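You operate a simulated robot arm through the tools that you are given. There is no shell and no other tool. Be economical: measure what you need, move in short steps, check, and stop when the job is done.

You are at the controls of a simulated two-armed robot. One attempt, no reset.

Task
Dry the yellow orange, slide its tray onto the bordered mat, stack the sample tray on top and tick it.
Fine: the fruit tray goes to the mat's middle before you stack or tick; the green orange stays wet, all stay in; stack square on the posts; use striped cloth and striped marker and put them back. Set down upright: striped marker.

Only the result counts: the job must be done as asked and must still hold three seconds after the hand-in. Knocking over, shifting, dropping, spilling or breaking anything else fails it. Flat cloth is picked up by pressing the open fingertips on it (5 to 10 N) and closing them slowly along it; thin cloth reads only 2 to 8 mm in the jaws.

Robot
Two 7-joint arms with two-finger grippers on one trunk, hanging from a carriage that runs on a gantry, over the field with the corners [0.189, -2.64], [0.183, 0.06], [-1.097, 0.057], [-1.091, -2.643] (x, y) and turns from -280 to 408 degrees about z. Base frame: it is fixed where the carriage stands at the start and does not move with it; the origin is on the floor, on the carriage's upright axis, x ahead of it, y to its left, z up; the surface under the hand at the start is at about z = 0.9. Units: m, degrees, N and s.
The left shoulder is at the start at [0.04, 0.158, 1.452], the right one opposite. With the tool pointing down near the work surface each hand reaches from about 0.1 to 0.5 m from the robot's upright axis, wherever it stands, measured 20 degrees to its own side. Places, roughly: top of the bordered mat [0.1, 0.1, 0.9]. Payload 1.96 kg a hand.
The TCP of each hand is the grasp point between the finger pads, 0.02 m short of the fingertips. In the tool frame z runs along the fingers and y along their closing line. The gripper opens to 0.072 m. The gripper's body begins 0.038 m behind the TCP.
Orientation is that of the tool frame in the base frame, as a unit quaternion [w, x, y, z]. With the fingers straight down and closing along the base's y, the tool's x points along the base's -x, its y along +y and its z along -z.

Tools
- The arms move only by the tool drive_tool. It takes "left_plan", "right_plan" or both (then of equal length, played together; a hand with none holds still); each is a list that holds one entry, the list of rows, each a list of 7 numbers: the turn, a rotation vector about the tool's x, y, z in degrees, then the shift along the tool's x, y, z in m, then the opening in per cent of the stroke, from 0 (shut) to 100 (fully open). In form: [[[rx, ry, rz, tx, ty, tz, hand], ...]]. A call has 1 to 8 rows; each row shifts and turns the commanded pose from where the row before left it, along the tool's axes as they then stand. A row lasts 0.2 s, in which the tool goes at most 0.05 m and 8.6 degrees; a call with a longer step from one row to the next is refused whole, and so is a gripper value outside its range. A pose out of reach is approached as far as the arm can. The call stops where the force on the tool passes 90 N (or 10 N more than at its start, if that is more) or the arm is blocked; 0.2 s more then pass. Each finger travels about 0.045 m/s and halts on what it meets, pressing with about 38 N; the grip force reading is that of the motor and also rises with nothing between the fingers. The clock runs only during rows and for 0.2 s after the last one: add rows that do not move to give the fingers time. The reply holds the time, the measured pose of the TCP, the force on the tool along the base axes, the opening and the grip force, in the units named above and with some noise, with the torque about the TCP (base axes, N m) and any sound that the robot's microphone picked up.
- Cameras (640 x 400 px; columns grow to the right, rows downward): "scene" is now at [0.2137, 0.0175, 1.7967]; the picture's right is [0.34, -0.94, 0.00], its down [-0.88, -0.31, -0.36] and it looks along [0.34, 0.12, -0.93] (base axes); focal length 214 px, centre (320, 200). "left" rides on the left gripper at [0.071, -0.019, -0.082] in its tool frame; the picture's right is [0.26, 0.97, 0.00], its down [-0.67, 0.18, -0.72] and it looks along [-0.69, 0.19, 0.70] (tool axes); focal length 280 px, centre (320, 200). "right" rides on the right gripper at [0.071, 0.019, -0.082] in its tool frame; the picture's right is [-0.26, 0.97, 0.00], its down [-0.67, -0.18, -0.72] and it looks along [-0.69, -0.19, 0.70] (tool axes); focal length 280 px, centre (320, 200). There is no depth. A picture from a camera that has moved, and an enlarged one, comes with that camera's place and axes in the base frame and with its lens.
- get_image(camera): a new picture of that camera. The clock stands still meanwhile.
- lift_body(by): slides the trunk up (or, below 0, down) by that many m; the arms and the scene camera ride with it, the base frame stays. It gives what a move gives, with no picture.
- steer(legs): drives the robot by 1 to 6 legs, each [ahead, left, turn to the left] in m, m and degrees, along the robot's own axes; the way and the turn of a leg run together, so that a leg with both is an arc; at most 1.5 m and 180 degrees a leg. The arms and the cameras ride along, it lands a little off, and it stops where it bumps. It keeps to its track: a leg is cut to what the track allows. It gives what a move gives.
- aim_head(pan, tilt): turns the head with the scene camera to pan (to the left, within 86 degrees either way) and tilt (down, from -29 to 69), counted from straight ahead of the robot. It gives what a move gives.
- close_up(camera, box): a new picture of the part [left, top, right, bottom] of that camera's present view, enlarged. The clock stands still meanwhile.
- finish_job(): hands the job in; it is judged then, once.

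Go step by step. Nothing tells you exact positions but the pictures and the camera data: compare them with the known pose of the tool, close in by small moves and look again before you grip or let go. The budget is 120 turns and 100 pictures, counting those below and the enlarged ones. Unless the task says otherwise, let go and move clear before handing in, and close with one line.

The tools are called after "Emit:" by a JSON object that holds its "name" and its "arguments". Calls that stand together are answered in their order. drive_tool: Moves the arms, as the interface text tells. Its arguments: {"type":"object","properties":{"left_plan":{"type":"array","items":{"type":"array","items":{"type":"array","items":{"type":"number"}}}},"right_plan":{"type":"array","items":{"type":"array","items":{"type":"array","items":{"type":"number"}}}}},"required":[]} The other tools are called the same way: lift_body (by) slides the trunk up or down; steer (legs) drives the base; aim_head (pan, tilt) turns the head that bears the scene camera; get_image (camera) takes a picture; close_up (camera, box) takes an enlarged picture of a part of a camera's view; finish_job () hands the job in.

At the start:

```text
time: 0.0
left_position: [0.2735, 0.3438, 1.2487]
left_orientation: [0.0, -0.001, 1.0, -0.001]
left_contact_force: [0.3, 0.7, 1.2]
left_torque: [0.05, -0.01, -0.02]
left_grip_width: 0.0719
left_gripper_force: 0.0
right_position: [0.3681, 0.0017, 1.2408]
right_orientation: [0.0, 0.001, 1.0, 0.0]
right_contact_force: [0.6, 0.1, -0.5]
right_torque: [-0.01, 0.02, 0.0]
right_grip_width: 0.0722
right_gripper_force: 0.0
trunk travel left (down, up): [-0.775, 0.065]
robot x, y, heading: [0.0011, 0.0027, 0.2]
head pan, tilt: [19.7, 68.8]
```

scene: 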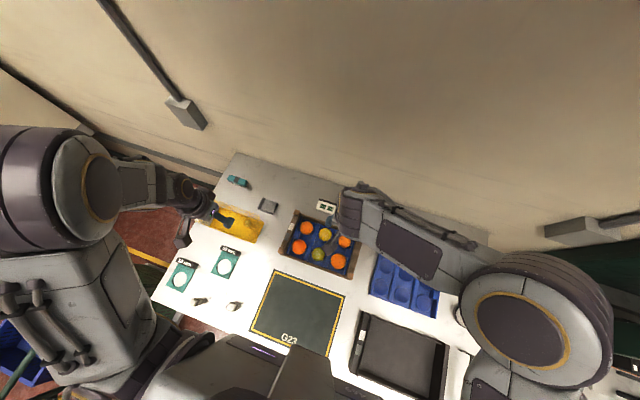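
right: 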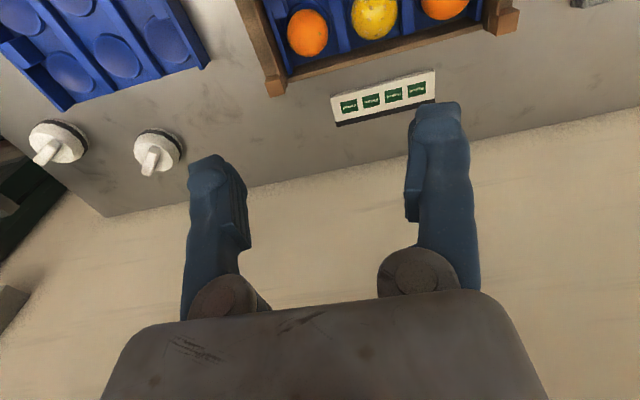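
left: 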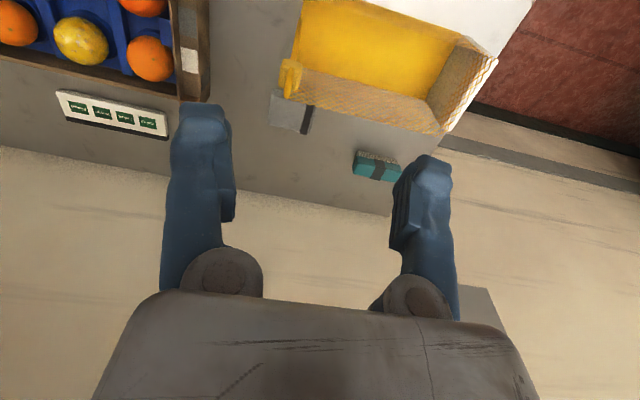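

I see a table with a fruit tray, a mat marked G23, a blue tray, a dark tray, a yellow box and small items. I'll enlarge the scene view to identify them.

Emit:
{"name": "close_up", "arguments": {"camera": "scene", "box": [150, 150, 310, 250]}}

Emit:
{"name": "close_up", "arguments": {"camera": "scene", "box": [150, 240, 310, 340]}}

Emit:
{"name": "close_up", "arguments": {"camera": "scene", "box": [270, 180, 480, 400]}}

```text
4.00 times, centred on (230, 200) of scene
camera zoom: at [0.2137, 0.0175, 1.7967], right [0.34, -0.94, 0.0], down [-0.88, -0.31, -0.36], along [0.34, 0.12, -0.93], focal length 858 px, centre (680, 200)
```

zoom: 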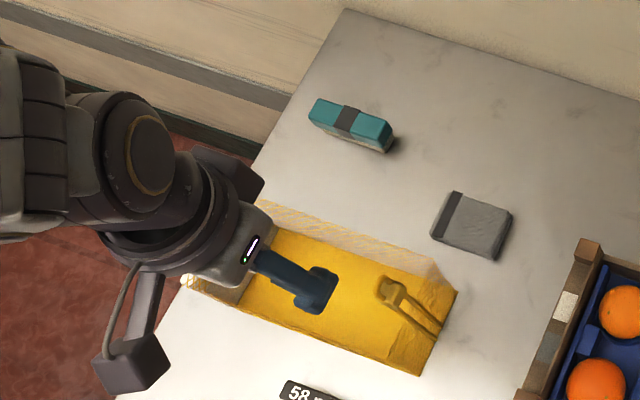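

```text
4.00 times, centred on (230, 290) of scene
camera zoom: at [0.2137, 0.0175, 1.7967], right [0.34, -0.94, 0.0], down [-0.88, -0.31, -0.36], along [0.34, 0.12, -0.93], focal length 858 px, centre (680, -160)
```

zoom: 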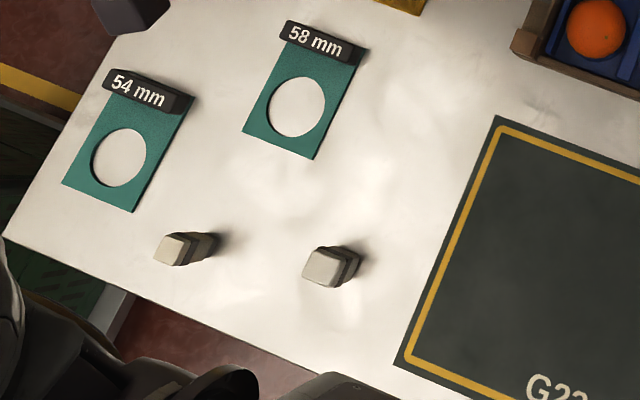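

```text
1.82 times, centred on (375, 290) of scene
camera zoom: at [0.2137, 0.0175, 1.7967], right [0.34, -0.94, 0.0], down [-0.88, -0.31, -0.36], along [0.34, 0.12, -0.93], focal length 390 px, centre (220, 36)
```

zoom: 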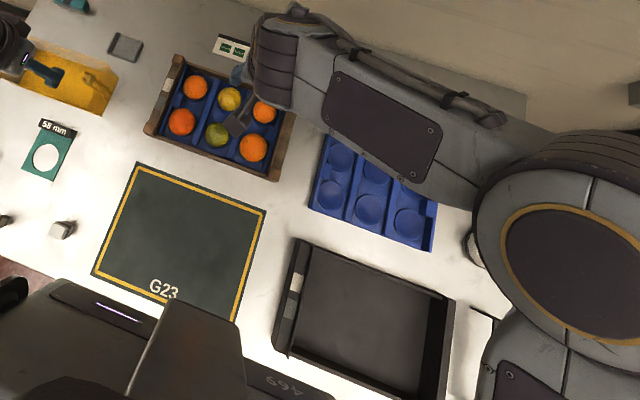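

The fruit tray is near (0.35, 0.07) and the mat near (0.09, 0.06); no markers are in view yet. I'll look around with the head.

Emit:
{"name": "aim_head", "arguments": {"pan": -80, "tilt": 35}}

Emit:
{"name": "get_image", "arguments": {"camera": "scene"}}

Emit:
{"name": "aim_head", "arguments": {"pan": 80, "tilt": 45}}

Emit:
{"name": "get_image", "arguments": {"camera": "scene"}}

```text
time: 1.8
left_position: [0.2722, 0.3437, 1.2482]
left_orientation: [0.0, 0.0, 1.0, 0.0]
left_contact_force: [0.6, -0.5, 0.0]
left_torque: [-0.02, 0.02, 0.02]
left_grip_width: 0.072
left_gripper_force: 0.1
right_position: [0.3673, 0.0022, 1.2415]
right_orientation: [0.0, -0.001, 1.0, 0.0]
right_contact_force: [-0.6, -0.1, -0.9]
right_torque: [0.01, 0.0, -0.01]
right_grip_width: 0.072
right_gripper_force: 0.0
trunk travel left (down, up): [-0.775, 0.065]
robot x, y, heading: [0.0047, 0.002, -0.2]
head pan, tilt: [-80.0, 35.0]
```

```text
93 pictures are left
camera scene: at [0.1764, -0.088, 1.8403], right [-0.98, -0.17, 0.0], down [-0.1, 0.56, -0.82], along [0.14, -0.81, -0.57], focal length 214 px, centre (320, 200)
```

scene: 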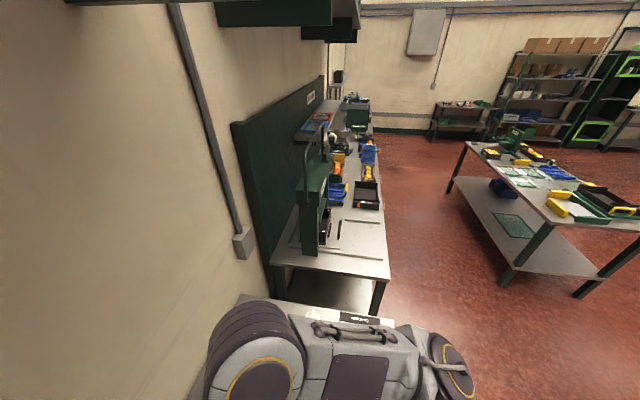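

```text
time: 4.2
left_position: [0.2726, 0.344, 1.2478]
left_orientation: [0.0, 0.0, 1.0, 0.0]
left_contact_force: [1.3, 0.4, -0.2]
left_torque: [-0.02, -0.02, 0.0]
left_grip_width: 0.0719
left_gripper_force: 0.2
right_position: [0.368, 0.0015, 1.2414]
right_orientation: [0.0, 0.0, 1.0, 0.0]
right_contact_force: [0.0, -0.7, -0.3]
right_torque: [-0.01, -0.02, -0.01]
right_grip_width: 0.0721
right_gripper_force: 0.1
trunk travel left (down, up): [-0.775, 0.065]
robot x, y, heading: [0.0002, -0.0008, -0.1]
head pan, tilt: [80.0, 45.0]
```

```text
92 pictures are left
camera scene: at [0.1753, 0.0788, 1.8255], right [0.98, -0.17, 0.0], down [-0.12, -0.7, -0.71], along [0.12, 0.7, -0.71], focal length 214 px, centre (320, 200)
```

scene: 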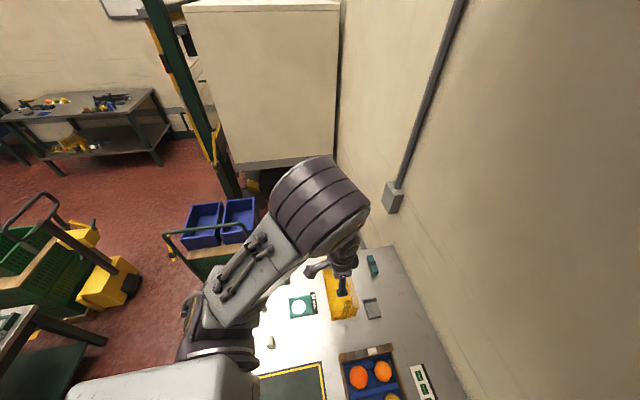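

The aisle behind is clear. I'll back the carriage off a little to see the whole table.

Emit:
{"name": "steer", "arguments": {"legs": [[-0.4, 0, 0]]}}

Emit:
{"name": "aim_head", "arguments": {"pan": 0, "tilt": 58}}

Emit:
{"name": "get_image", "arguments": {"camera": "scene"}}

Emit:
{"name": "get_image", "arguments": {"camera": "right"}}

Emit:
{"name": "get_image", "arguments": {"camera": "left"}}

```text
time: 6.7
left_position: [-0.1208, 0.3448, 1.2487]
left_orientation: [-0.001, 0.002, 1.0, 0.0]
left_contact_force: [-0.5, 0.6, -0.7]
left_torque: [0.04, 0.01, 0.01]
left_grip_width: 0.0721
left_gripper_force: 0.1
right_position: [-0.0279, 0.0021, 1.2408]
right_orientation: [0.001, 0.001, 1.0, -0.001]
right_contact_force: [-0.5, 0.2, 0.9]
right_torque: [-0.03, -0.01, 0.0]
right_grip_width: 0.0719
right_gripper_force: 0.1
trunk travel left (down, up): [-0.775, 0.065]
robot x, y, heading: [-0.3964, 0.0044, -0.3]
head pan, tilt: [80.0, 45.0]
```

```text
time: 8.2
left_position: [-0.1201, 0.3434, 1.247]
left_orientation: [0.0, 0.001, 1.0, 0.0]
left_contact_force: [0.8, 0.0, -0.1]
left_torque: [-0.04, 0.0, -0.02]
left_grip_width: 0.0718
left_gripper_force: 0.1
right_position: [-0.0278, 0.0024, 1.2417]
right_orientation: [0.001, 0.003, 1.0, 0.0]
right_contact_force: [-0.1, 0.4, 0.6]
right_torque: [-0.01, 0.01, -0.01]
right_grip_width: 0.0721
right_gripper_force: 0.1
trunk travel left (down, up): [-0.775, 0.065]
robot x, y, heading: [-0.3994, -0.0008, -0.2]
head pan, tilt: [0.0, 58.0]
```

```text
91 pictures are left
camera scene: at [-0.166, -0.0014, 1.8084], right [0.0, -1.0, 0.0], down [-0.85, 0.0, -0.53], along [0.53, 0.0, -0.85], focal length 214 px, centre (320, 200)
```

scene: 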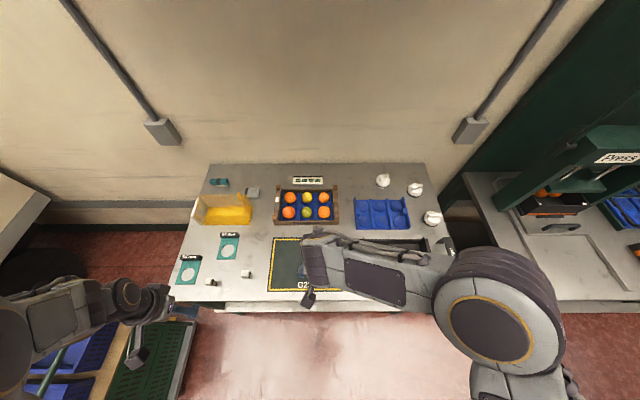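

```text
90 pictures are left
camera right: at [-0.0988, 0.0217, 1.3234], right [0.27, 0.96, 0.0], down [0.67, -0.19, 0.72], along [0.69, -0.19, -0.7], focal length 280 px, centre (320, 200)
```

right: 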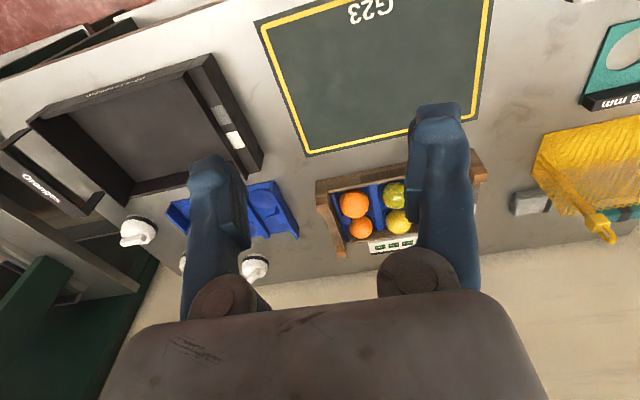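

```text
89 pictures are left
camera left: at [-0.1918, 0.3241, 1.3292], right [-0.26, 0.97, 0.0], down [0.68, 0.18, 0.72], along [0.69, 0.18, -0.7], focal length 280 px, centre (320, 200)
```

left: 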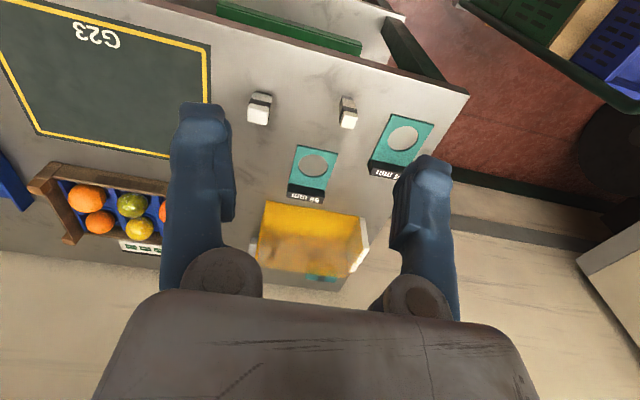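

The right arm hides part of the table. I'll swing it aside and look closer.

Emit:
{"name": "drive_tool", "arguments": {"right_plan": [[[0, 0, 0, 0.02, -0.045, 0, 100], [0, 0, 0, 0.02, -0.045, 0, 100], [0, 0, 0, 0.02, -0.045, 0, 100], [0, 0, 0, 0.02, -0.045, 0, 100], [0, 0, 0, 0.02, -0.045, 0, 100], [0, 0, 0, 0.02, -0.045, 0, 100], [0, 0, 0, 0.02, -0.045, 0, 100], [0, 0, 0, 0.02, -0.045, 0, 100]]]}}

Emit:
{"name": "close_up", "arguments": {"camera": "scene", "box": [170, 160, 330, 260]}}

Emit:
{"name": "close_up", "arguments": {"camera": "scene", "box": [320, 160, 480, 300]}}

Emit:
{"name": "close_up", "arguments": {"camera": "scene", "box": [160, 220, 320, 320]}}

```text
time: 10.0
left_position: [-0.1207, 0.3446, 1.2487]
left_orientation: [-0.001, 0.002, 1.0, 0.0]
left_contact_force: [0.2, 0.2, 0.0]
left_torque: [-0.01, 0.01, -0.02]
left_grip_width: 0.0722
left_gripper_force: 0.1
right_position: [-0.145, -0.2587, 1.2423]
right_orientation: [0.0, 0.001, 1.0, 0.0]
right_contact_force: [0.3, 0.1, 0.0]
right_torque: [0.02, -0.01, 0.03]
right_grip_width: 0.0722
right_gripper_force: 0.0
right hand out of reach, approached as far as the arm can: row 6, 7, 8
trunk travel left (down, up): [-0.775, 0.065]
robot x, y, heading: [-0.3911, -0.0005, -0.2]
head pan, tilt: [0.0, 58.0]
```

```text
4.00 times, centred on (250, 210) of scene
camera zoom: at [-0.166, -0.0014, 1.8084], right [0.0, -1.0, 0.0], down [-0.85, 0.0, -0.53], along [0.53, 0.0, -0.85], focal length 858 px, centre (600, 160)
```

zoom: 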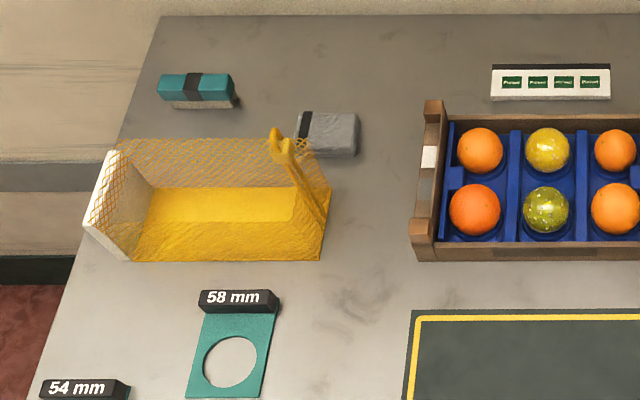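

```text
2.86 times, centred on (400, 230) of scene
camera zoom: at [-0.166, -0.0014, 1.8084], right [0.0, -1.0, 0.0], down [-0.85, 0.0, -0.53], along [0.53, 0.0, -0.85], focal length 613 px, centre (91, 114)
```

zoom: 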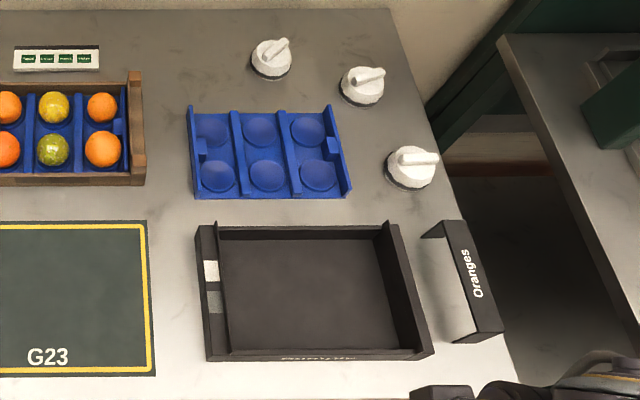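

```text
4.00 times, centred on (240, 270) of scene
camera zoom: at [-0.166, -0.0014, 1.8084], right [0.0, -1.0, 0.0], down [-0.85, 0.0, -0.53], along [0.53, 0.0, -0.85], focal length 858 px, centre (640, -80)
```

zoom: 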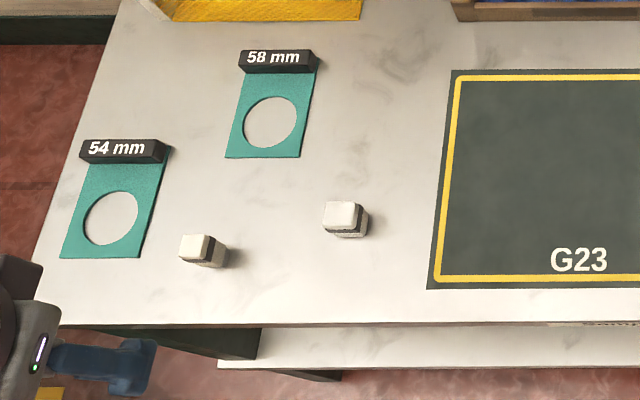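

The small standing blocks and the teal/gray pieces need a closer look to tell marker and cloth stripes.

Emit:
{"name": "close_up", "arguments": {"camera": "left", "box": [230, 80, 390, 180]}}

Emit:
{"name": "close_up", "arguments": {"camera": "right", "box": [0, 0, 640, 400]}}

Emit:
{"name": "close_up", "arguments": {"camera": "scene", "box": [200, 170, 280, 220]}}

Emit:
{"name": "close_up", "arguments": {"camera": "scene", "box": [265, 165, 345, 235]}}

```text
4.00 times, centred on (310, 130) of left
camera zoom: at [-0.1918, 0.3241, 1.3292], right [-0.26, 0.97, 0.0], down [0.68, 0.18, 0.72], along [0.69, 0.18, -0.7], focal length 1122 px, centre (360, 480)
```

zoom: 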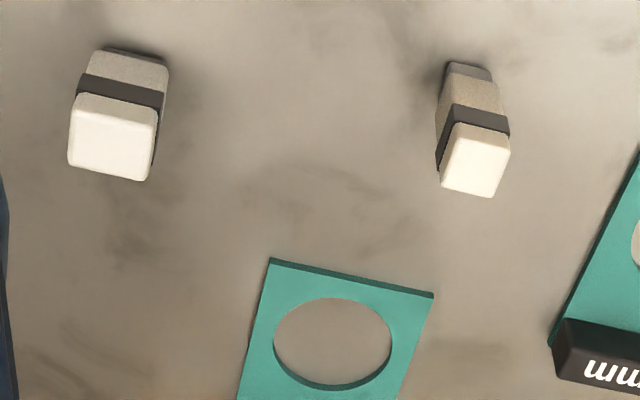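

```text
1.00 times, centred on (320, 200) of right (not enlarged: the box is as wide or as high as the picture)
camera zoom: at [-0.2147, -0.2377, 1.3233], right [0.27, 0.96, 0.0], down [0.67, -0.19, 0.72], along [0.69, -0.19, -0.7], focal length 280 px, centre (320, 200)
```

zoom: 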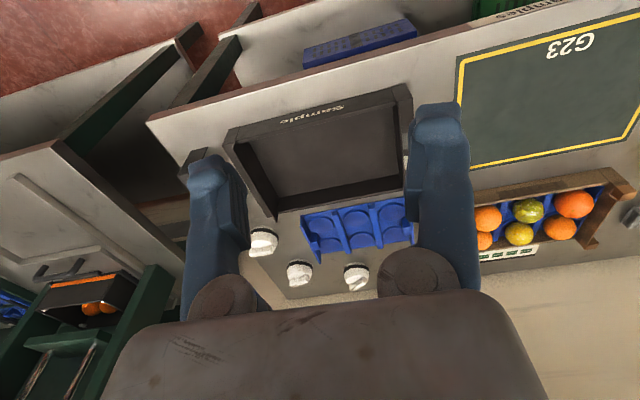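

```text
8.00 times, centred on (240, 195) of scene
camera zoom: at [-0.166, -0.0014, 1.8084], right [0.0, -1.0, 0.0], down [-0.85, 0.0, -0.53], along [0.53, 0.0, -0.85], focal length 1716 px, centre (960, 240)
```

zoom: 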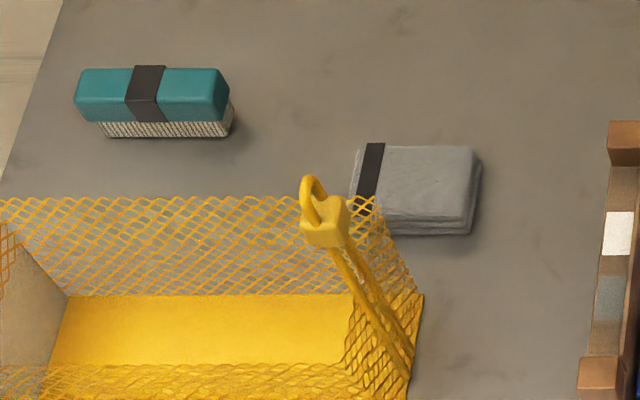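

```text
5.71 times, centred on (305, 200) of scene
camera zoom: at [-0.166, -0.0014, 1.8084], right [0.0, -1.0, 0.0], down [-0.85, 0.0, -0.53], along [0.53, 0.0, -0.85], focal length 1226 px, centre (406, 200)
```

zoom: 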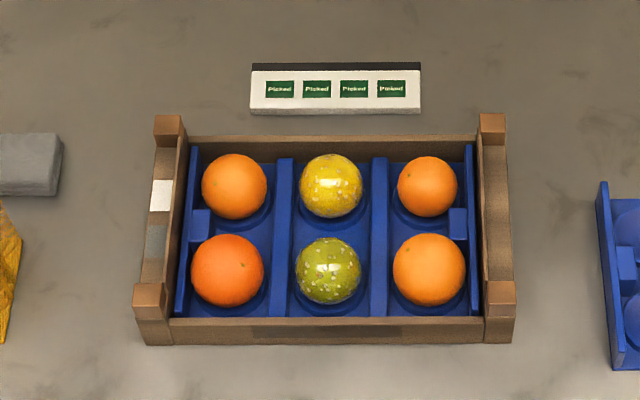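

The gray folded cloth has a stripe; the teal item is a brush. I'll zoom on the white knobs and check the lower shelf and the area nearby.

Emit:
{"name": "close_up", "arguments": {"camera": "right", "box": [230, 200, 390, 300]}}

Emit:
{"name": "close_up", "arguments": {"camera": "right", "box": [240, 0, 560, 130]}}

Emit:
{"name": "drive_tool", "arguments": {"left_plan": [[[0, 0, 0, 0, 0, 0.045, 100], [0, 0, 0, 0, 0, 0.045, 100], [0, 0, 0, 0, 0, 0.045, 100], [0, 0, 0, 0, 0, 0.04, 100]]]}}

Emit:
{"name": "get_image", "arguments": {"camera": "left"}}

```text
4.00 times, centred on (310, 250) of right
camera zoom: at [-0.2147, -0.2377, 1.3233], right [0.27, 0.96, 0.0], down [0.67, -0.19, 0.72], along [0.69, -0.19, -0.7], focal length 1122 px, centre (360, 0)
```

zoom: 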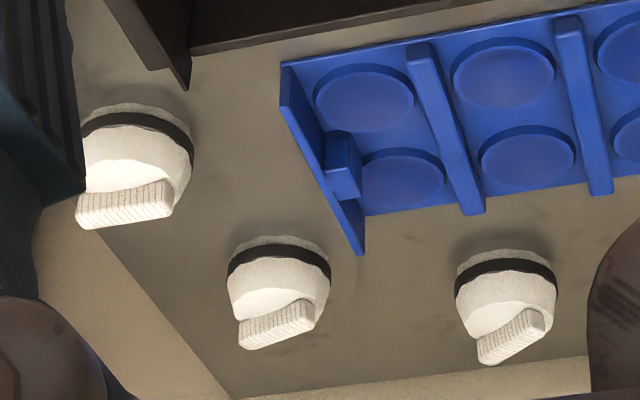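

```text
2.00 times, centred on (400, 65) of right
camera zoom: at [-0.2147, -0.2377, 1.3233], right [0.27, 0.96, 0.0], down [0.67, -0.19, 0.72], along [0.69, -0.19, -0.7], focal length 561 px, centre (160, 470)
```

zoom: 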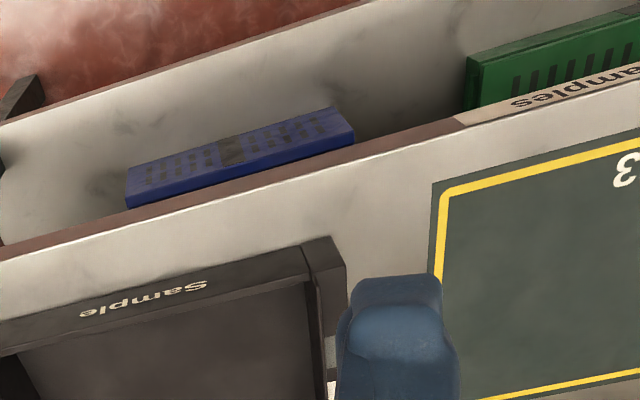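

```text
time: 11.0
left_position: [-0.1215, 0.3441, 1.074]
left_orientation: [0.0, 0.002, 1.0, 0.0]
left_contact_force: [0.1, -0.1, 0.0]
left_torque: [0.01, 0.01, 0.01]
left_grip_width: 0.0719
left_gripper_force: 0.1
right_position: [-0.1444, -0.2573, 1.2424]
right_orientation: [0.0, 0.003, 1.0, 0.0]
right_contact_force: [-0.2, -0.1, 0.4]
right_torque: [0.0, 0.03, -0.02]
right_grip_width: 0.0717
right_gripper_force: 0.2
trunk travel left (down, up): [-0.775, 0.065]
robot x, y, heading: [-0.3985, -0.002, -0.2]
head pan, tilt: [0.0, 58.0]
```

```text
79 pictures are left
camera left: at [-0.1918, 0.3245, 1.1546], right [-0.26, 0.97, 0.0], down [0.67, 0.18, 0.72], along [0.69, 0.19, -0.7], focal length 280 px, centre (320, 200)
```

left: 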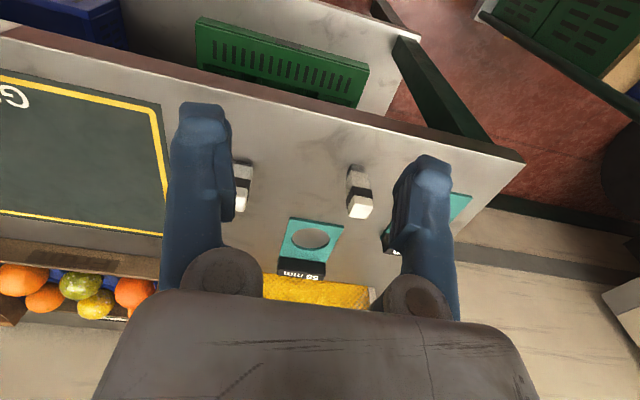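

The small blocks are visible from the side now; enlarge them.

Emit:
{"name": "close_up", "arguments": {"camera": "left", "box": [220, 150, 396, 230]}}

Emit:
{"name": "steer", "arguments": {"legs": [[-0.15, 0, 0]]}}

Emit:
{"name": "aim_head", "arguments": {"pan": 20, "tilt": 50}}

Emit:
{"name": "get_image", "arguments": {"camera": "scene"}}

```text
3.64 times, centred on (308, 190) of left
camera zoom: at [-0.1918, 0.3245, 1.1546], right [-0.26, 0.97, 0.0], down [0.67, 0.18, 0.72], along [0.69, 0.19, -0.7], focal length 1020 px, centre (364, 236)
```

zoom: 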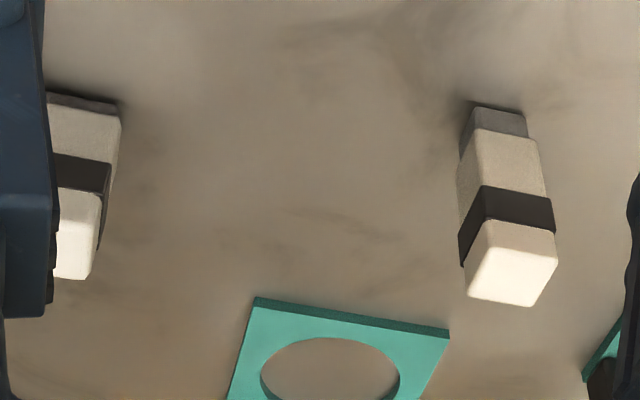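

```text
time: 12.4
left_position: [-0.2713, 0.3452, 1.0732]
left_orientation: [0.0, 0.001, 1.0, 0.0]
left_contact_force: [-0.6, 0.3, -1.1]
left_torque: [-0.01, -0.02, 0.01]
left_grip_width: 0.0719
left_gripper_force: 0.0
right_position: [-0.2944, -0.2566, 1.2415]
right_orientation: [0.001, 0.001, 1.0, 0.0]
right_contact_force: [-0.2, -0.4, 0.2]
right_torque: [0.03, -0.02, 0.0]
right_grip_width: 0.0721
right_gripper_force: 0.1
trunk travel left (down, up): [-0.775, 0.065]
robot x, y, heading: [-0.5453, 0.0039, -0.1]
head pan, tilt: [0.0, 58.0]
```

```text
time: 13.2
left_position: [-0.2718, 0.3453, 1.0746]
left_orientation: [0.0, 0.002, 1.0, 0.001]
left_contact_force: [1.0, -0.9, 0.6]
left_torque: [-0.03, 0.02, 0.0]
left_grip_width: 0.072
left_gripper_force: 0.0
right_position: [-0.2934, -0.2568, 1.242]
right_orientation: [0.0, 0.001, 1.0, -0.001]
right_contact_force: [0.0, 0.6, -0.1]
right_torque: [-0.01, -0.02, 0.0]
right_grip_width: 0.0719
right_gripper_force: 0.0
trunk travel left (down, up): [-0.775, 0.065]
robot x, y, heading: [-0.5436, 0.0031, -0.1]
head pan, tilt: [20.0, 50.0]
```

```text
77 pictures are left
camera scene: at [-0.3124, 0.0255, 1.8186], right [0.34, -0.94, 0.0], down [-0.72, -0.26, -0.64], along [0.6, 0.22, -0.77], focal length 214 px, centre (320, 200)
```

scene: 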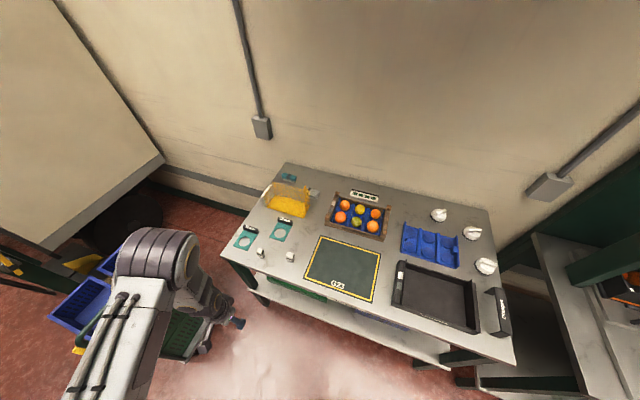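

Both blocks have a band. I'll tilt the left hand's camera to a low side view of them.

Emit:
{"name": "drive_tool", "arguments": {"left_plan": [[[0, -8, 0, 0, 0, 0, 100], [0, -8, 0, 0, 0, 0, 100], [0, -8, 0, 0, 0, 0, 100], [0, -8, 0, 0, 0, 0, 100], [0, 0, 0, -0.0185, 0, 0.04, 100], [0, 0, 0, -0.0185, 0, 0.04, 100], [0, 0, 0, -0.0185, 0, 0.04, 100], [0, 0, 0, -0.0185, 0, 0.04, 100]]]}}

Emit:
{"name": "get_image", "arguments": {"camera": "left"}}

```text
time: 15.0
left_position: [-0.1235, 0.3453, 0.9785]
left_orientation: [0.274, 0.001, 0.962, 0.0]
left_contact_force: [-0.3, 0.3, -0.2]
left_torque: [0.0, -0.04, 0.01]
left_grip_width: 0.0719
left_gripper_force: 0.1
right_position: [-0.2937, -0.2567, 1.2421]
right_orientation: [0.0, 0.002, 1.0, 0.001]
right_contact_force: [0.0, -0.8, -0.9]
right_torque: [-0.04, 0.03, 0.0]
right_grip_width: 0.0718
right_gripper_force: 0.0
trunk travel left (down, up): [-0.775, 0.065]
robot x, y, heading: [-0.5443, 0.0006, -0.3]
head pan, tilt: [20.0, 50.0]
```

```text
76 pictures are left
camera left: at [-0.2261, 0.3247, 1.0093], right [-0.22, 0.97, -0.14], down [0.19, 0.18, 0.96], along [0.96, 0.18, -0.23], focal length 280 px, centre (320, 200)
```

left: 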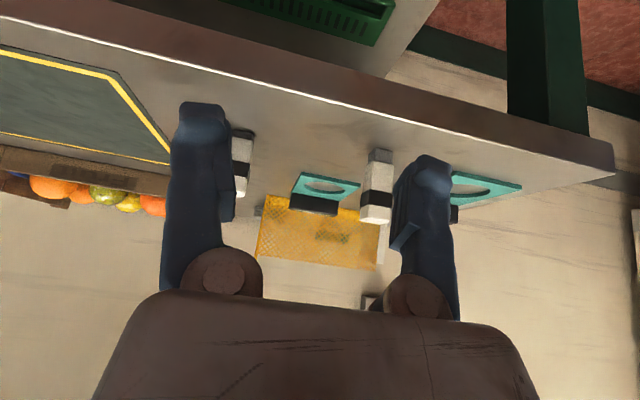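

Emit:
{"name": "close_up", "arguments": {"camera": "left", "box": [215, 110, 415, 235]}}

```text
3.20 times, centred on (315, 172) of left
camera zoom: at [-0.2261, 0.3247, 1.0093], right [-0.22, 0.97, -0.14], down [0.19, 0.18, 0.96], along [0.96, 0.18, -0.23], focal length 897 px, centre (336, 288)
```

zoom: 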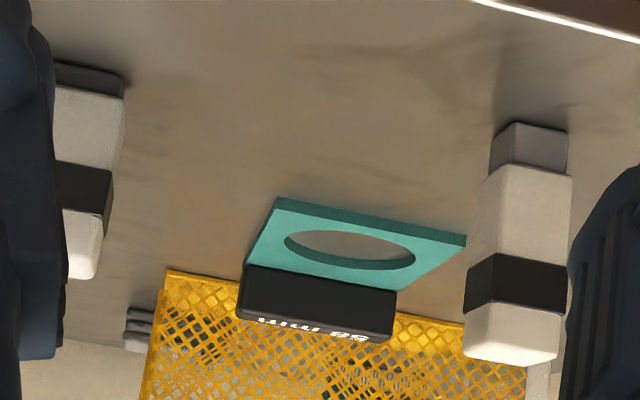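

The block near y=0.44 has a narrow tip, the nearer one a wide foot. I'll shift the hand to see the wide one unobstructed.

Emit:
{"name": "drive_tool", "arguments": {"left_plan": [[[0, 0, 0, 0, -0.045, 0, 100], [0, 0, 0, 0, -0.035, 0, 100]]]}}

Emit:
{"name": "close_up", "arguments": {"camera": "left", "box": [200, 80, 440, 230]}}

```text
time: 15.6
left_position: [-0.1225, 0.2631, 0.9771]
left_orientation: [0.275, 0.002, 0.961, 0.0]
left_contact_force: [-1.0, 0.9, 0.1]
left_torque: [0.02, 0.0, -0.01]
left_grip_width: 0.0724
left_gripper_force: 0.0
right_position: [-0.2927, -0.2573, 1.2426]
right_orientation: [-0.001, 0.002, 1.0, 0.0]
right_contact_force: [-0.3, 0.9, 0.3]
right_torque: [0.0, -0.03, -0.02]
right_grip_width: 0.0722
right_gripper_force: 0.1
trunk travel left (down, up): [-0.775, 0.065]
robot x, y, heading: [-0.541, -0.0018, -0.1]
head pan, tilt: [20.0, 50.0]
```

```text
2.67 times, centred on (320, 155) of left
camera zoom: at [-0.2265, 0.2441, 1.0084], right [-0.22, 0.97, -0.14], down [0.19, 0.18, 0.96], along [0.96, 0.18, -0.23], focal length 748 px, centre (320, 320)
```

zoom: 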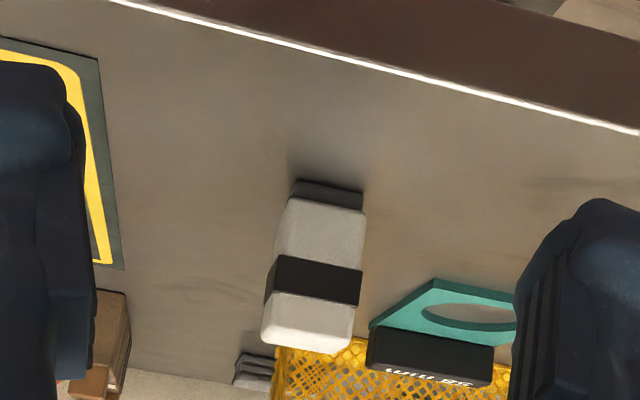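

The narrow-tipped one at y≈0.44 is the marker, the other a stamp; the gray cloth lies near (0.42, 0.34). I'll lift the left hand, level it, and drive forward to the cloth.

Emit:
{"name": "drive_tool", "arguments": {"left_plan": [[[0, 0, 0, -0.0265, 0, -0.042, 100], [0, 0, 0, -0.0265, 0, -0.042, 100], [0, 0, 0, -0.0265, 0, -0.042, 100], [0, 0, 0, -0.0265, 0, -0.042, 100], [0, 8, 0, 0, 0, 0, 100], [0, 8, 0, 0, 0, 0, 100], [0, 8, 0, 0, 0, 0, 100], [0, 8, 0, 0, 0, 0, 100]]]}}

Emit:
{"name": "steer", "arguments": {"legs": [[0.64, 0.03, 0]]}}

Emit:
{"name": "get_image", "arguments": {"camera": "left"}}

```text
time: 17.4
left_position: [-0.1223, 0.2659, 1.176]
left_orientation: [-0.001, 0.002, 1.0, 0.0]
left_contact_force: [-0.2, -0.2, 0.2]
left_torque: [-0.02, 0.01, 0.03]
left_grip_width: 0.0721
left_gripper_force: 0.1
right_position: [-0.2938, -0.2567, 1.2411]
right_orientation: [0.0, 0.002, 1.0, 0.0]
right_contact_force: [-0.6, -0.1, -0.1]
right_torque: [0.01, -0.03, 0.02]
right_grip_width: 0.0719
right_gripper_force: 0.1
trunk travel left (down, up): [-0.775, 0.065]
robot x, y, heading: [-0.5482, 0.0045, -0.4]
head pan, tilt: [20.0, 50.0]
```

```text
time: 21.0
left_position: [0.5143, 0.2883, 1.1764]
left_orientation: [0.0, 0.005, 1.0, -0.001]
left_contact_force: [0.0, -0.5, -0.5]
left_torque: [-0.03, -0.05, -0.03]
left_grip_width: 0.072
left_gripper_force: 0.1
right_position: [0.3406, -0.2327, 1.2407]
right_orientation: [0.0, 0.005, 1.0, 0.0]
right_contact_force: [-1.0, 0.3, 0.2]
right_torque: [-0.01, 0.03, 0.02]
right_grip_width: 0.072
right_gripper_force: 0.1
trunk travel left (down, up): [-0.775, 0.065]
robot x, y, heading: [0.0879, 0.0271, -0.4]
head pan, tilt: [20.0, 50.0]
```

```text
73 pictures are left
camera left: at [0.4437, 0.2689, 1.2576], right [-0.25, 0.97, 0.0], down [0.68, 0.18, 0.72], along [0.69, 0.18, -0.7], focal length 280 px, centre (320, 200)
```

left: 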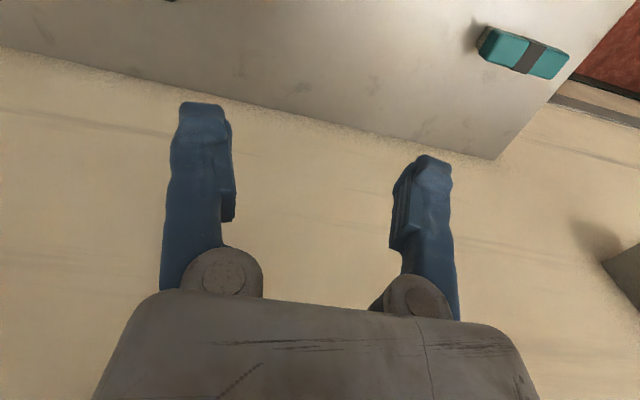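

The hand overshot forward. I'll draw it back and lower so its camera sees the cloth.

Emit:
{"name": "drive_tool", "arguments": {"left_plan": [[[0, 0, 0, 0.044, 0.008, 0, 100], [0, 0, 0, 0.044, 0.008, 0.01, 100], [0, 0, 0, 0.044, 0.008, 0.015, 100], [0, 0, 0, 0.044, 0.008, 0.02, 100], [0, 0, 0, 0.044, 0.008, 0.02, 100], [0, 0, 0, 0.044, 0.008, 0.02, 100]]]}}

Emit:
{"name": "get_image", "arguments": {"camera": "left"}}

Emit:
{"name": "aim_head", "arguments": {"pan": 35, "tilt": 60}}

Emit:
{"name": "get_image", "arguments": {"camera": "scene"}}

```text
time: 22.4
left_position: [0.2494, 0.3386, 1.0918]
left_orientation: [-0.001, 0.005, 1.0, 0.001]
left_contact_force: [-0.6, 0.0, 1.0]
left_torque: [0.0, 0.01, -0.01]
left_grip_width: 0.0717
left_gripper_force: 0.0
right_position: [0.3411, -0.2337, 1.2419]
right_orientation: [0.001, 0.004, 1.0, 0.0]
right_contact_force: [-0.5, 1.4, 0.5]
right_torque: [0.0, -0.01, 0.01]
right_grip_width: 0.0718
right_gripper_force: 0.2
trunk travel left (down, up): [-0.775, 0.065]
robot x, y, heading: [0.0901, 0.0257, -0.7]
head pan, tilt: [20.0, 50.0]
```

```text
72 pictures are left
camera left: at [0.1792, 0.3193, 1.1729], right [-0.25, 0.97, 0.0], down [0.68, 0.18, 0.72], along [0.69, 0.18, -0.7], focal length 280 px, centre (320, 200)
```

left: 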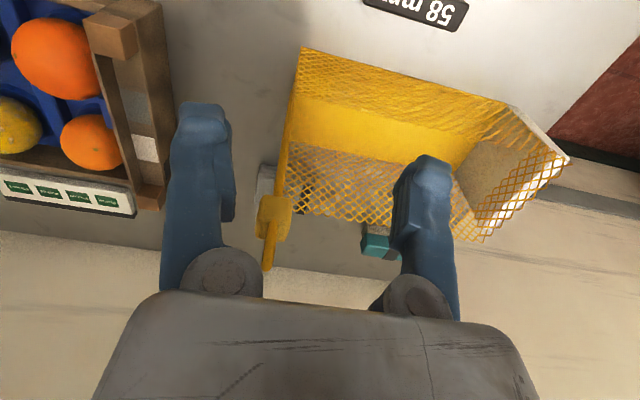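

```text
time: 23.2
left_position: [0.2511, 0.3382, 1.0923]
left_orientation: [-0.001, 0.005, 1.0, 0.0]
left_contact_force: [-1.0, 0.1, 0.2]
left_torque: [0.01, 0.0, 0.04]
left_grip_width: 0.0722
left_gripper_force: 0.1
right_position: [0.3406, -0.233, 1.2413]
right_orientation: [0.0, 0.004, 1.0, 0.0]
right_contact_force: [-0.8, 0.6, -0.3]
right_torque: [-0.01, 0.0, 0.0]
right_grip_width: 0.072
right_gripper_force: 0.1
trunk travel left (down, up): [-0.775, 0.065]
robot x, y, heading: [0.0896, 0.0298, -0.6]
head pan, tilt: [35.0, 60.0]
```

```text
71 pictures are left
camera scene: at [0.3064, 0.0625, 1.8061], right [0.57, -0.82, 0.0], down [-0.71, -0.49, -0.5], along [0.41, 0.28, -0.87], focal length 214 px, centre (320, 200)
```

scene: 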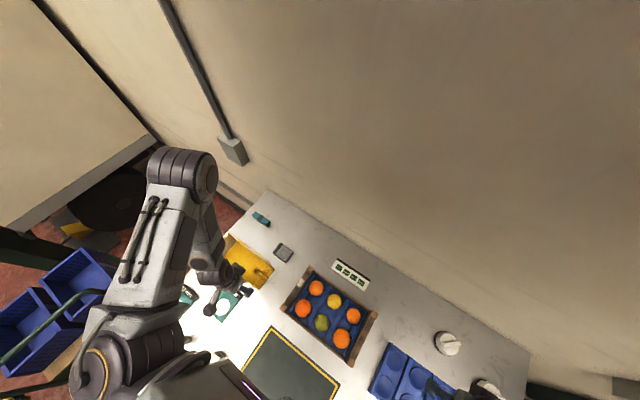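

Cloth is at about (0.43, 0.33), just behind the mesh basket's handle. Zooming in for clearance.

Emit:
{"name": "close_up", "arguments": {"camera": "scene", "box": [220, 200, 320, 300]}}

Emit:
{"name": "close_up", "arguments": {"camera": "left", "box": [220, 120, 420, 290]}}

```text
4.00 times, centred on (270, 250) of scene
camera zoom: at [0.3064, 0.0625, 1.8061], right [0.57, -0.82, 0.0], down [-0.71, -0.49, -0.5], along [0.41, 0.28, -0.87], focal length 858 px, centre (520, 0)
```

zoom: 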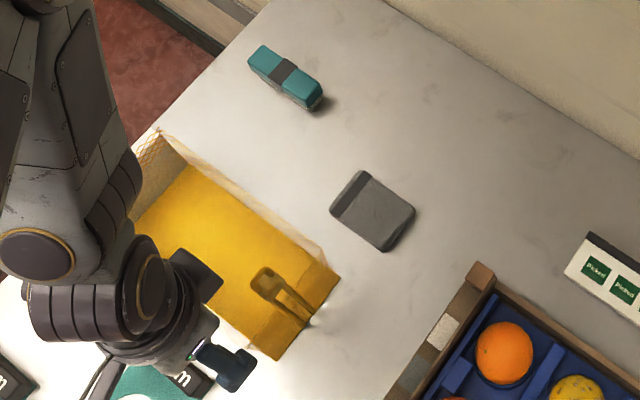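

```text
2.35 times, centred on (320, 205) of left
camera zoom: at [0.1799, 0.3192, 1.173], right [-0.25, 0.97, 0.0], down [0.68, 0.18, 0.72], along [0.69, 0.18, -0.7], focal length 660 px, centre (320, 188)
```

zoom: 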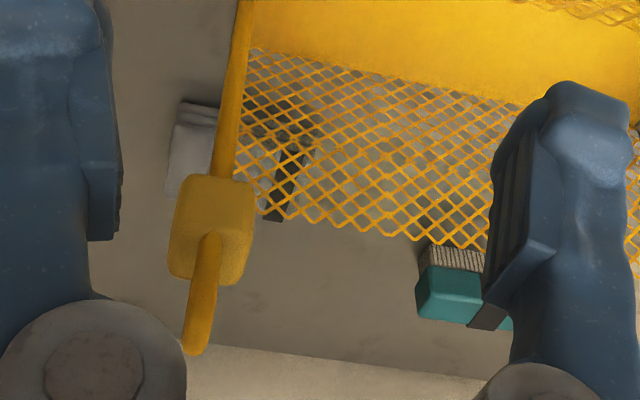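

The basket has a tall handle (top z≈1.09) near (0.31, 0.32). I'll raise the left hand above it and yaw the tool so its camera stays clear before moving over the cloth.

Emit:
{"name": "drive_tool", "arguments": {"left_plan": [[[0, 0, 0, 0, 0, -0.04, 100], [0, 0, 8, 0, 0, -0.02, 100], [0, 0, 8, 0, 0, -0.02, 100], [0, 0, 8, 0, 0, -0.02, 100], [0, 0, 8, 0, 0, -0.02, 100], [0, 0, 8, 0, 0, -0.02, 100], [0, 0, 8, 0, 0, -0.02, 100], [0, 0, 8, 0, 0, 0, 100]]]}}

Emit:
{"name": "drive_tool", "arguments": {"left_plan": [[[0, 0, 4, 0, 0, 0, 100], [0, 0, 0, -0.0243, 0.0382, 0, 100], [0, 0, 0, -0.0243, 0.0382, 0, 100], [0, 0, 0, -0.0243, 0.0382, 0, 100], [0, 0, 0, -0.0243, 0.0382, 0, 100], [0, 0, 0, 0, 0, 0.04, 100], [0, 0, 0, 0, 0, 0.04, 100]]]}}

Emit:
{"name": "close_up", "arguments": {"camera": "scene", "box": [220, 170, 380, 300]}}

Emit:
{"name": "get_image", "arguments": {"camera": "left"}}

```text
time: 25.0
left_position: [0.2507, 0.3386, 1.1105]
left_orientation: [0.0, 0.074, 0.997, -0.001]
left_contact_force: [0.8, 0.2, -0.4]
left_torque: [0.0, 0.0, -0.02]
left_grip_width: 0.0721
left_gripper_force: 0.2
left hand out of reach, approached as far as the arm can: row 1, 2, 3, 4, 5, 6, 7
right_position: [0.3406, -0.2325, 1.2418]
right_orientation: [0.0, 0.004, 1.0, 0.0]
right_contact_force: [0.1, -0.2, -0.7]
right_torque: [-0.03, 0.0, -0.01]
right_grip_width: 0.0717
right_gripper_force: 0.1
trunk travel left (down, up): [-0.775, 0.065]
robot x, y, heading: [0.0883, 0.0295, -0.7]
head pan, tilt: [35.0, 60.0]
```

```text
time: 26.6
left_position: [0.3775, 0.4671, 1.0315]
left_orientation: [0.0, 0.109, 0.994, 0.0]
left_contact_force: [0.4, 0.0, -0.6]
left_torque: [-0.02, 0.03, 0.03]
left_grip_width: 0.0718
left_gripper_force: 0.0
right_position: [0.34, -0.2319, 1.2414]
right_orientation: [0.0, 0.005, 1.0, 0.0]
right_contact_force: [-0.3, 0.1, -0.4]
right_torque: [0.02, 0.01, -0.02]
right_grip_width: 0.0721
right_gripper_force: 0.0
trunk travel left (down, up): [-0.775, 0.065]
robot x, y, heading: [0.0939, 0.0277, -0.5]
head pan, tilt: [35.0, 60.0]
```

```text
3.08 times, centred on (300, 235) of scene
camera zoom: at [0.3063, 0.0625, 1.8061], right [0.57, -0.82, 0.0], down [-0.71, -0.49, -0.5], along [0.41, 0.28, -0.87], focal length 660 px, centre (382, 92)
```

zoom: 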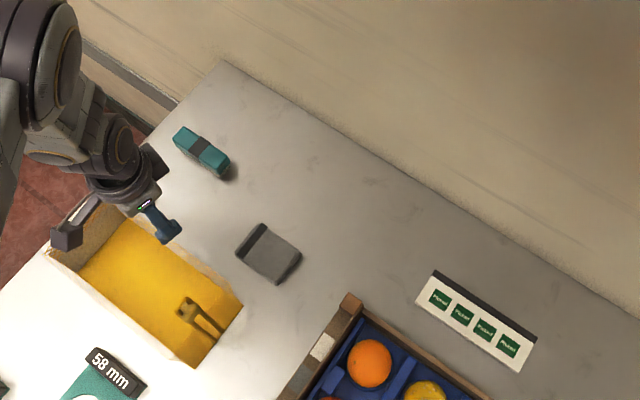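

```text
67 pictures are left
camera left: at [0.3053, 0.4631, 1.1121], right [-0.05, 1.0, 0.0], down [0.7, 0.03, 0.72], along [0.71, 0.03, -0.7], focal length 280 px, centre (320, 200)
```

left: 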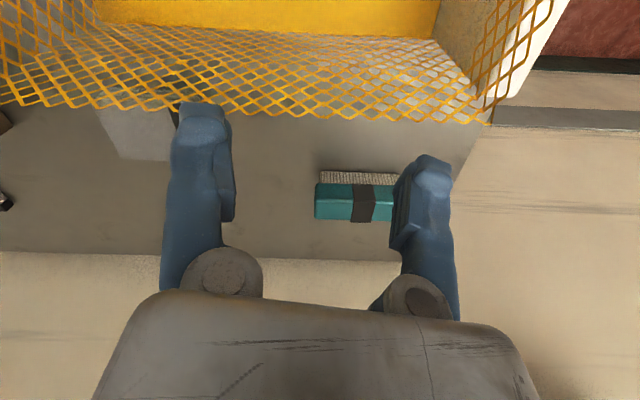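

The yaw was limited, so the hand ended at (0.38, 0.47), still clear of everything. I'll go forward first, then right over the cloth.

Emit:
{"name": "drive_tool", "arguments": {"left_plan": [[[0, 0, 0, 0, 0, -0.03, 100], [0, 0, 0, -0.027, 0.006, -0.02, 100], [0, 0, 0, -0.027, 0.006, 0, 100], [0, 0, 0, -0.0074, -0.0334, 0, 100], [0, 0, 0, -0.0074, -0.0334, 0, 100], [0, 0, 0, -0.0074, -0.0334, 0, 100], [0, 0, 0, -0.0074, -0.0334, 0, 100]]]}}

Emit:
{"name": "close_up", "arguments": {"camera": "scene", "box": [220, 200, 340, 300]}}

```text
time: 28.2
left_position: [0.4344, 0.3311, 1.0824]
left_orientation: [-0.001, 0.109, 0.994, 0.0]
left_contact_force: [0.6, -0.7, -1.5]
left_torque: [0.0, 0.01, 0.01]
left_grip_width: 0.0719
left_gripper_force: 0.1
right_position: [0.3416, -0.232, 1.2416]
right_orientation: [0.0, 0.004, 1.0, 0.001]
right_contact_force: [0.0, -1.2, 0.3]
right_torque: [-0.05, 0.04, -0.03]
right_grip_width: 0.0722
right_gripper_force: 0.1
trunk travel left (down, up): [-0.775, 0.065]
robot x, y, heading: [0.0897, 0.0278, -0.3]
head pan, tilt: [35.0, 60.0]
```

```text
4.00 times, centred on (280, 250) of scene
camera zoom: at [0.3063, 0.0626, 1.806], right [0.57, -0.82, 0.0], down [-0.71, -0.49, -0.5], along [0.41, 0.28, -0.87], focal length 858 px, centre (480, 0)
```

zoom: 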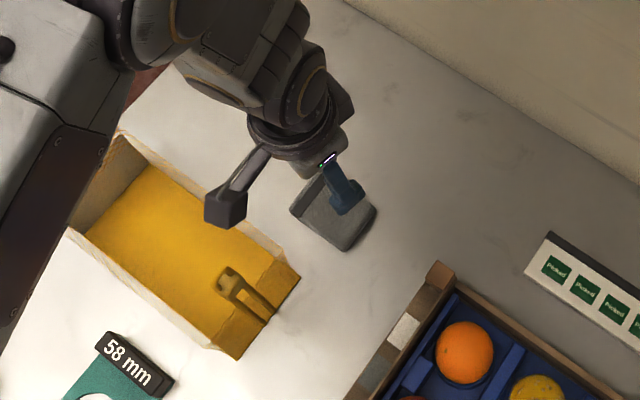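

The hand is over the cloth and clear of the handle. Narrow the jaws a little and descend until light contact.

Emit:
{"name": "drive_tool", "arguments": {"left_plan": [[[0, 0, 0, 0, 0, 0.04, 70], [0, 0, 0, 0, 0, 0.04, 70], [0, 0, 0, 0, 0, 0.025, 70], [0, 0, 0, 0, 0, 0.01, 70], [0, 0, 0, 0, 0, 0.005, 70]]]}}

Emit:
{"name": "close_up", "arguments": {"camera": "scene", "box": [240, 200, 340, 280]}}

Emit:
{"name": "get_image", "arguments": {"camera": "left"}}

```text
time: 29.4
left_position: [0.4329, 0.331, 0.9612]
left_orientation: [0.0, 0.108, 0.994, 0.0]
left_contact_force: [0.1, 0.5, -0.7]
left_torque: [-0.03, 0.0, 0.01]
left_grip_width: 0.0507
left_gripper_force: 0.1
right_position: [0.3409, -0.2322, 1.242]
right_orientation: [0.0, 0.004, 1.0, 0.0]
right_contact_force: [1.2, 0.6, 0.9]
right_torque: [-0.02, -0.03, 0.01]
right_grip_width: 0.072
right_gripper_force: 0.0
trunk travel left (down, up): [-0.775, 0.065]
robot x, y, heading: [0.0866, 0.0249, -0.6]
head pan, tilt: [35.0, 60.0]
```

```text
5.00 times, centred on (290, 240) of scene
camera zoom: at [0.3063, 0.0625, 1.806], right [0.57, -0.82, 0.0], down [-0.71, -0.49, -0.5], along [0.41, 0.28, -0.87], focal length 1072 px, centre (470, 0)
```

zoom: 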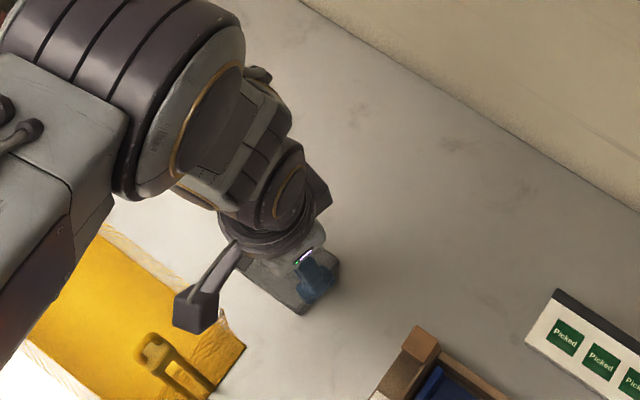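

```text
64 pictures are left
camera left: at [0.3608, 0.3267, 1.0422], right [-0.05, 1.0, 0.0], down [0.7, 0.03, 0.72], along [0.71, 0.03, -0.7], focal length 280 px, centre (320, 200)
```

left: 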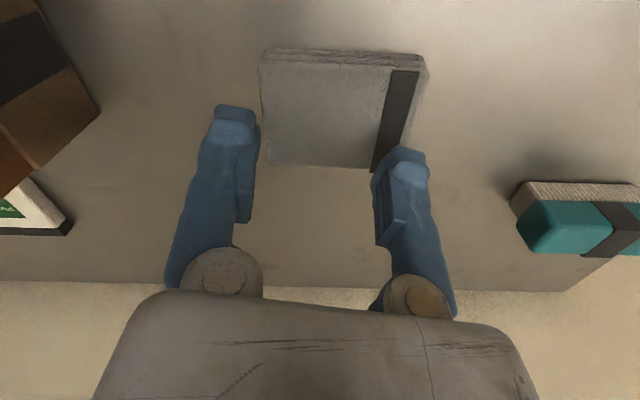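

The pad is centred beneath the jaws. Descend in fine steps to feel contact.

Emit:
{"name": "drive_tool", "arguments": {"left_plan": [[[0, 0, 0, 0, 0, 0.008, 70], [0, 0, 0, 0, 0, 0.006, 70], [0, 0, 0, 0, 0, 0.003, 70], [0, 0, 0, 0, 0, 0.003, 70]]]}}

```text
time: 30.4
left_position: [0.4339, 0.3312, 0.9429]
left_orientation: [0.001, 0.109, 0.994, 0.0]
left_contact_force: [-5.0, -2.7, 26.6]
left_torque: [0.54, 0.02, 0.08]
left_grip_width: 0.0499
left_gripper_force: 0.0
right_position: [0.3399, -0.232, 1.2423]
right_orientation: [0.0, 0.005, 1.0, 0.0]
right_contact_force: [0.4, 0.1, 0.1]
right_torque: [-0.01, -0.03, 0.02]
right_grip_width: 0.0722
right_gripper_force: 0.1
trunk travel left (down, up): [-0.775, 0.065]
robot x, y, heading: [0.088, 0.0266, -0.4]
head pan, tilt: [35.0, 60.0]
```

Contact at tip height about 0.924, with too much force. Ease off slightly and close slowly.

Emit:
{"name": "drive_tool", "arguments": {"left_plan": [[[0, 0, 0, 0, 0, -0.002, 70], [0, 0, 0, 0, 0, 0, 70]]]}}

```text
time: 31.0
left_position: [0.4335, 0.3295, 0.9432]
left_orientation: [0.0, 0.109, 0.994, 0.001]
left_contact_force: [0.0, 0.0, 0.8]
left_torque: [0.03, 0.0, 0.0]
left_grip_width: 0.0505
left_gripper_force: 0.3
right_position: [0.3408, -0.2319, 1.2412]
right_orientation: [0.0, 0.004, 1.0, 0.0]
right_contact_force: [-0.8, -0.9, 0.1]
right_torque: [-0.03, -0.01, 0.02]
right_grip_width: 0.0719
right_gripper_force: 0.1
trunk travel left (down, up): [-0.775, 0.065]
robot x, y, heading: [0.088, 0.0252, -0.6]
head pan, tilt: [35.0, 60.0]
```

Emit:
{"name": "drive_tool", "arguments": {"left_plan": [[[0, 0, 0, 0, 0, 0.0008, 70], [0, 0, 0, 0, 0, 0, 60], [0, 0, 0, 0, 0, 0, 50], [0, 0, 0, 0, 0, 0, 40], [0, 0, 0, 0, 0, 0, 30], [0, 0, 0, 0, 0, 0, 20], [0, 0, 0, 0, 0, 0, 10], [0, 0, 0, 0, 0, 0, 0]]]}}

Emit:
{"name": "get_image", "arguments": {"camera": "left"}}

```text
time: 32.8
left_position: [0.4335, 0.3302, 0.9427]
left_orientation: [-0.001, 0.109, 0.994, 0.0]
left_contact_force: [0.0, -0.7, 0.0]
left_torque: [0.01, 0.02, -0.04]
left_grip_width: 0.0
left_gripper_force: 21.7
right_position: [0.3406, -0.2318, 1.2413]
right_orientation: [0.0, 0.004, 1.0, 0.0]
right_contact_force: [0.4, 0.7, -0.1]
right_torque: [-0.01, 0.0, 0.02]
right_grip_width: 0.0719
right_gripper_force: 0.0
trunk travel left (down, up): [-0.775, 0.065]
robot x, y, heading: [0.0921, 0.0239, 0.0]
head pan, tilt: [35.0, 60.0]
```

```text
63 pictures are left
camera left: at [0.3606, 0.3261, 1.0238], right [-0.05, 1.0, 0.0], down [0.7, 0.03, 0.72], along [0.71, 0.03, -0.7], focal length 280 px, centre (320, 200)
```

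left: 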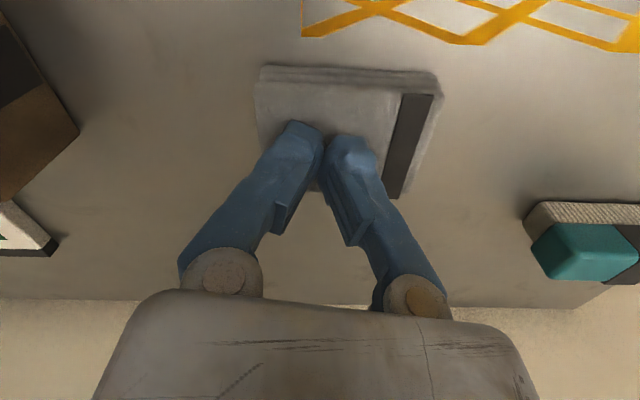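

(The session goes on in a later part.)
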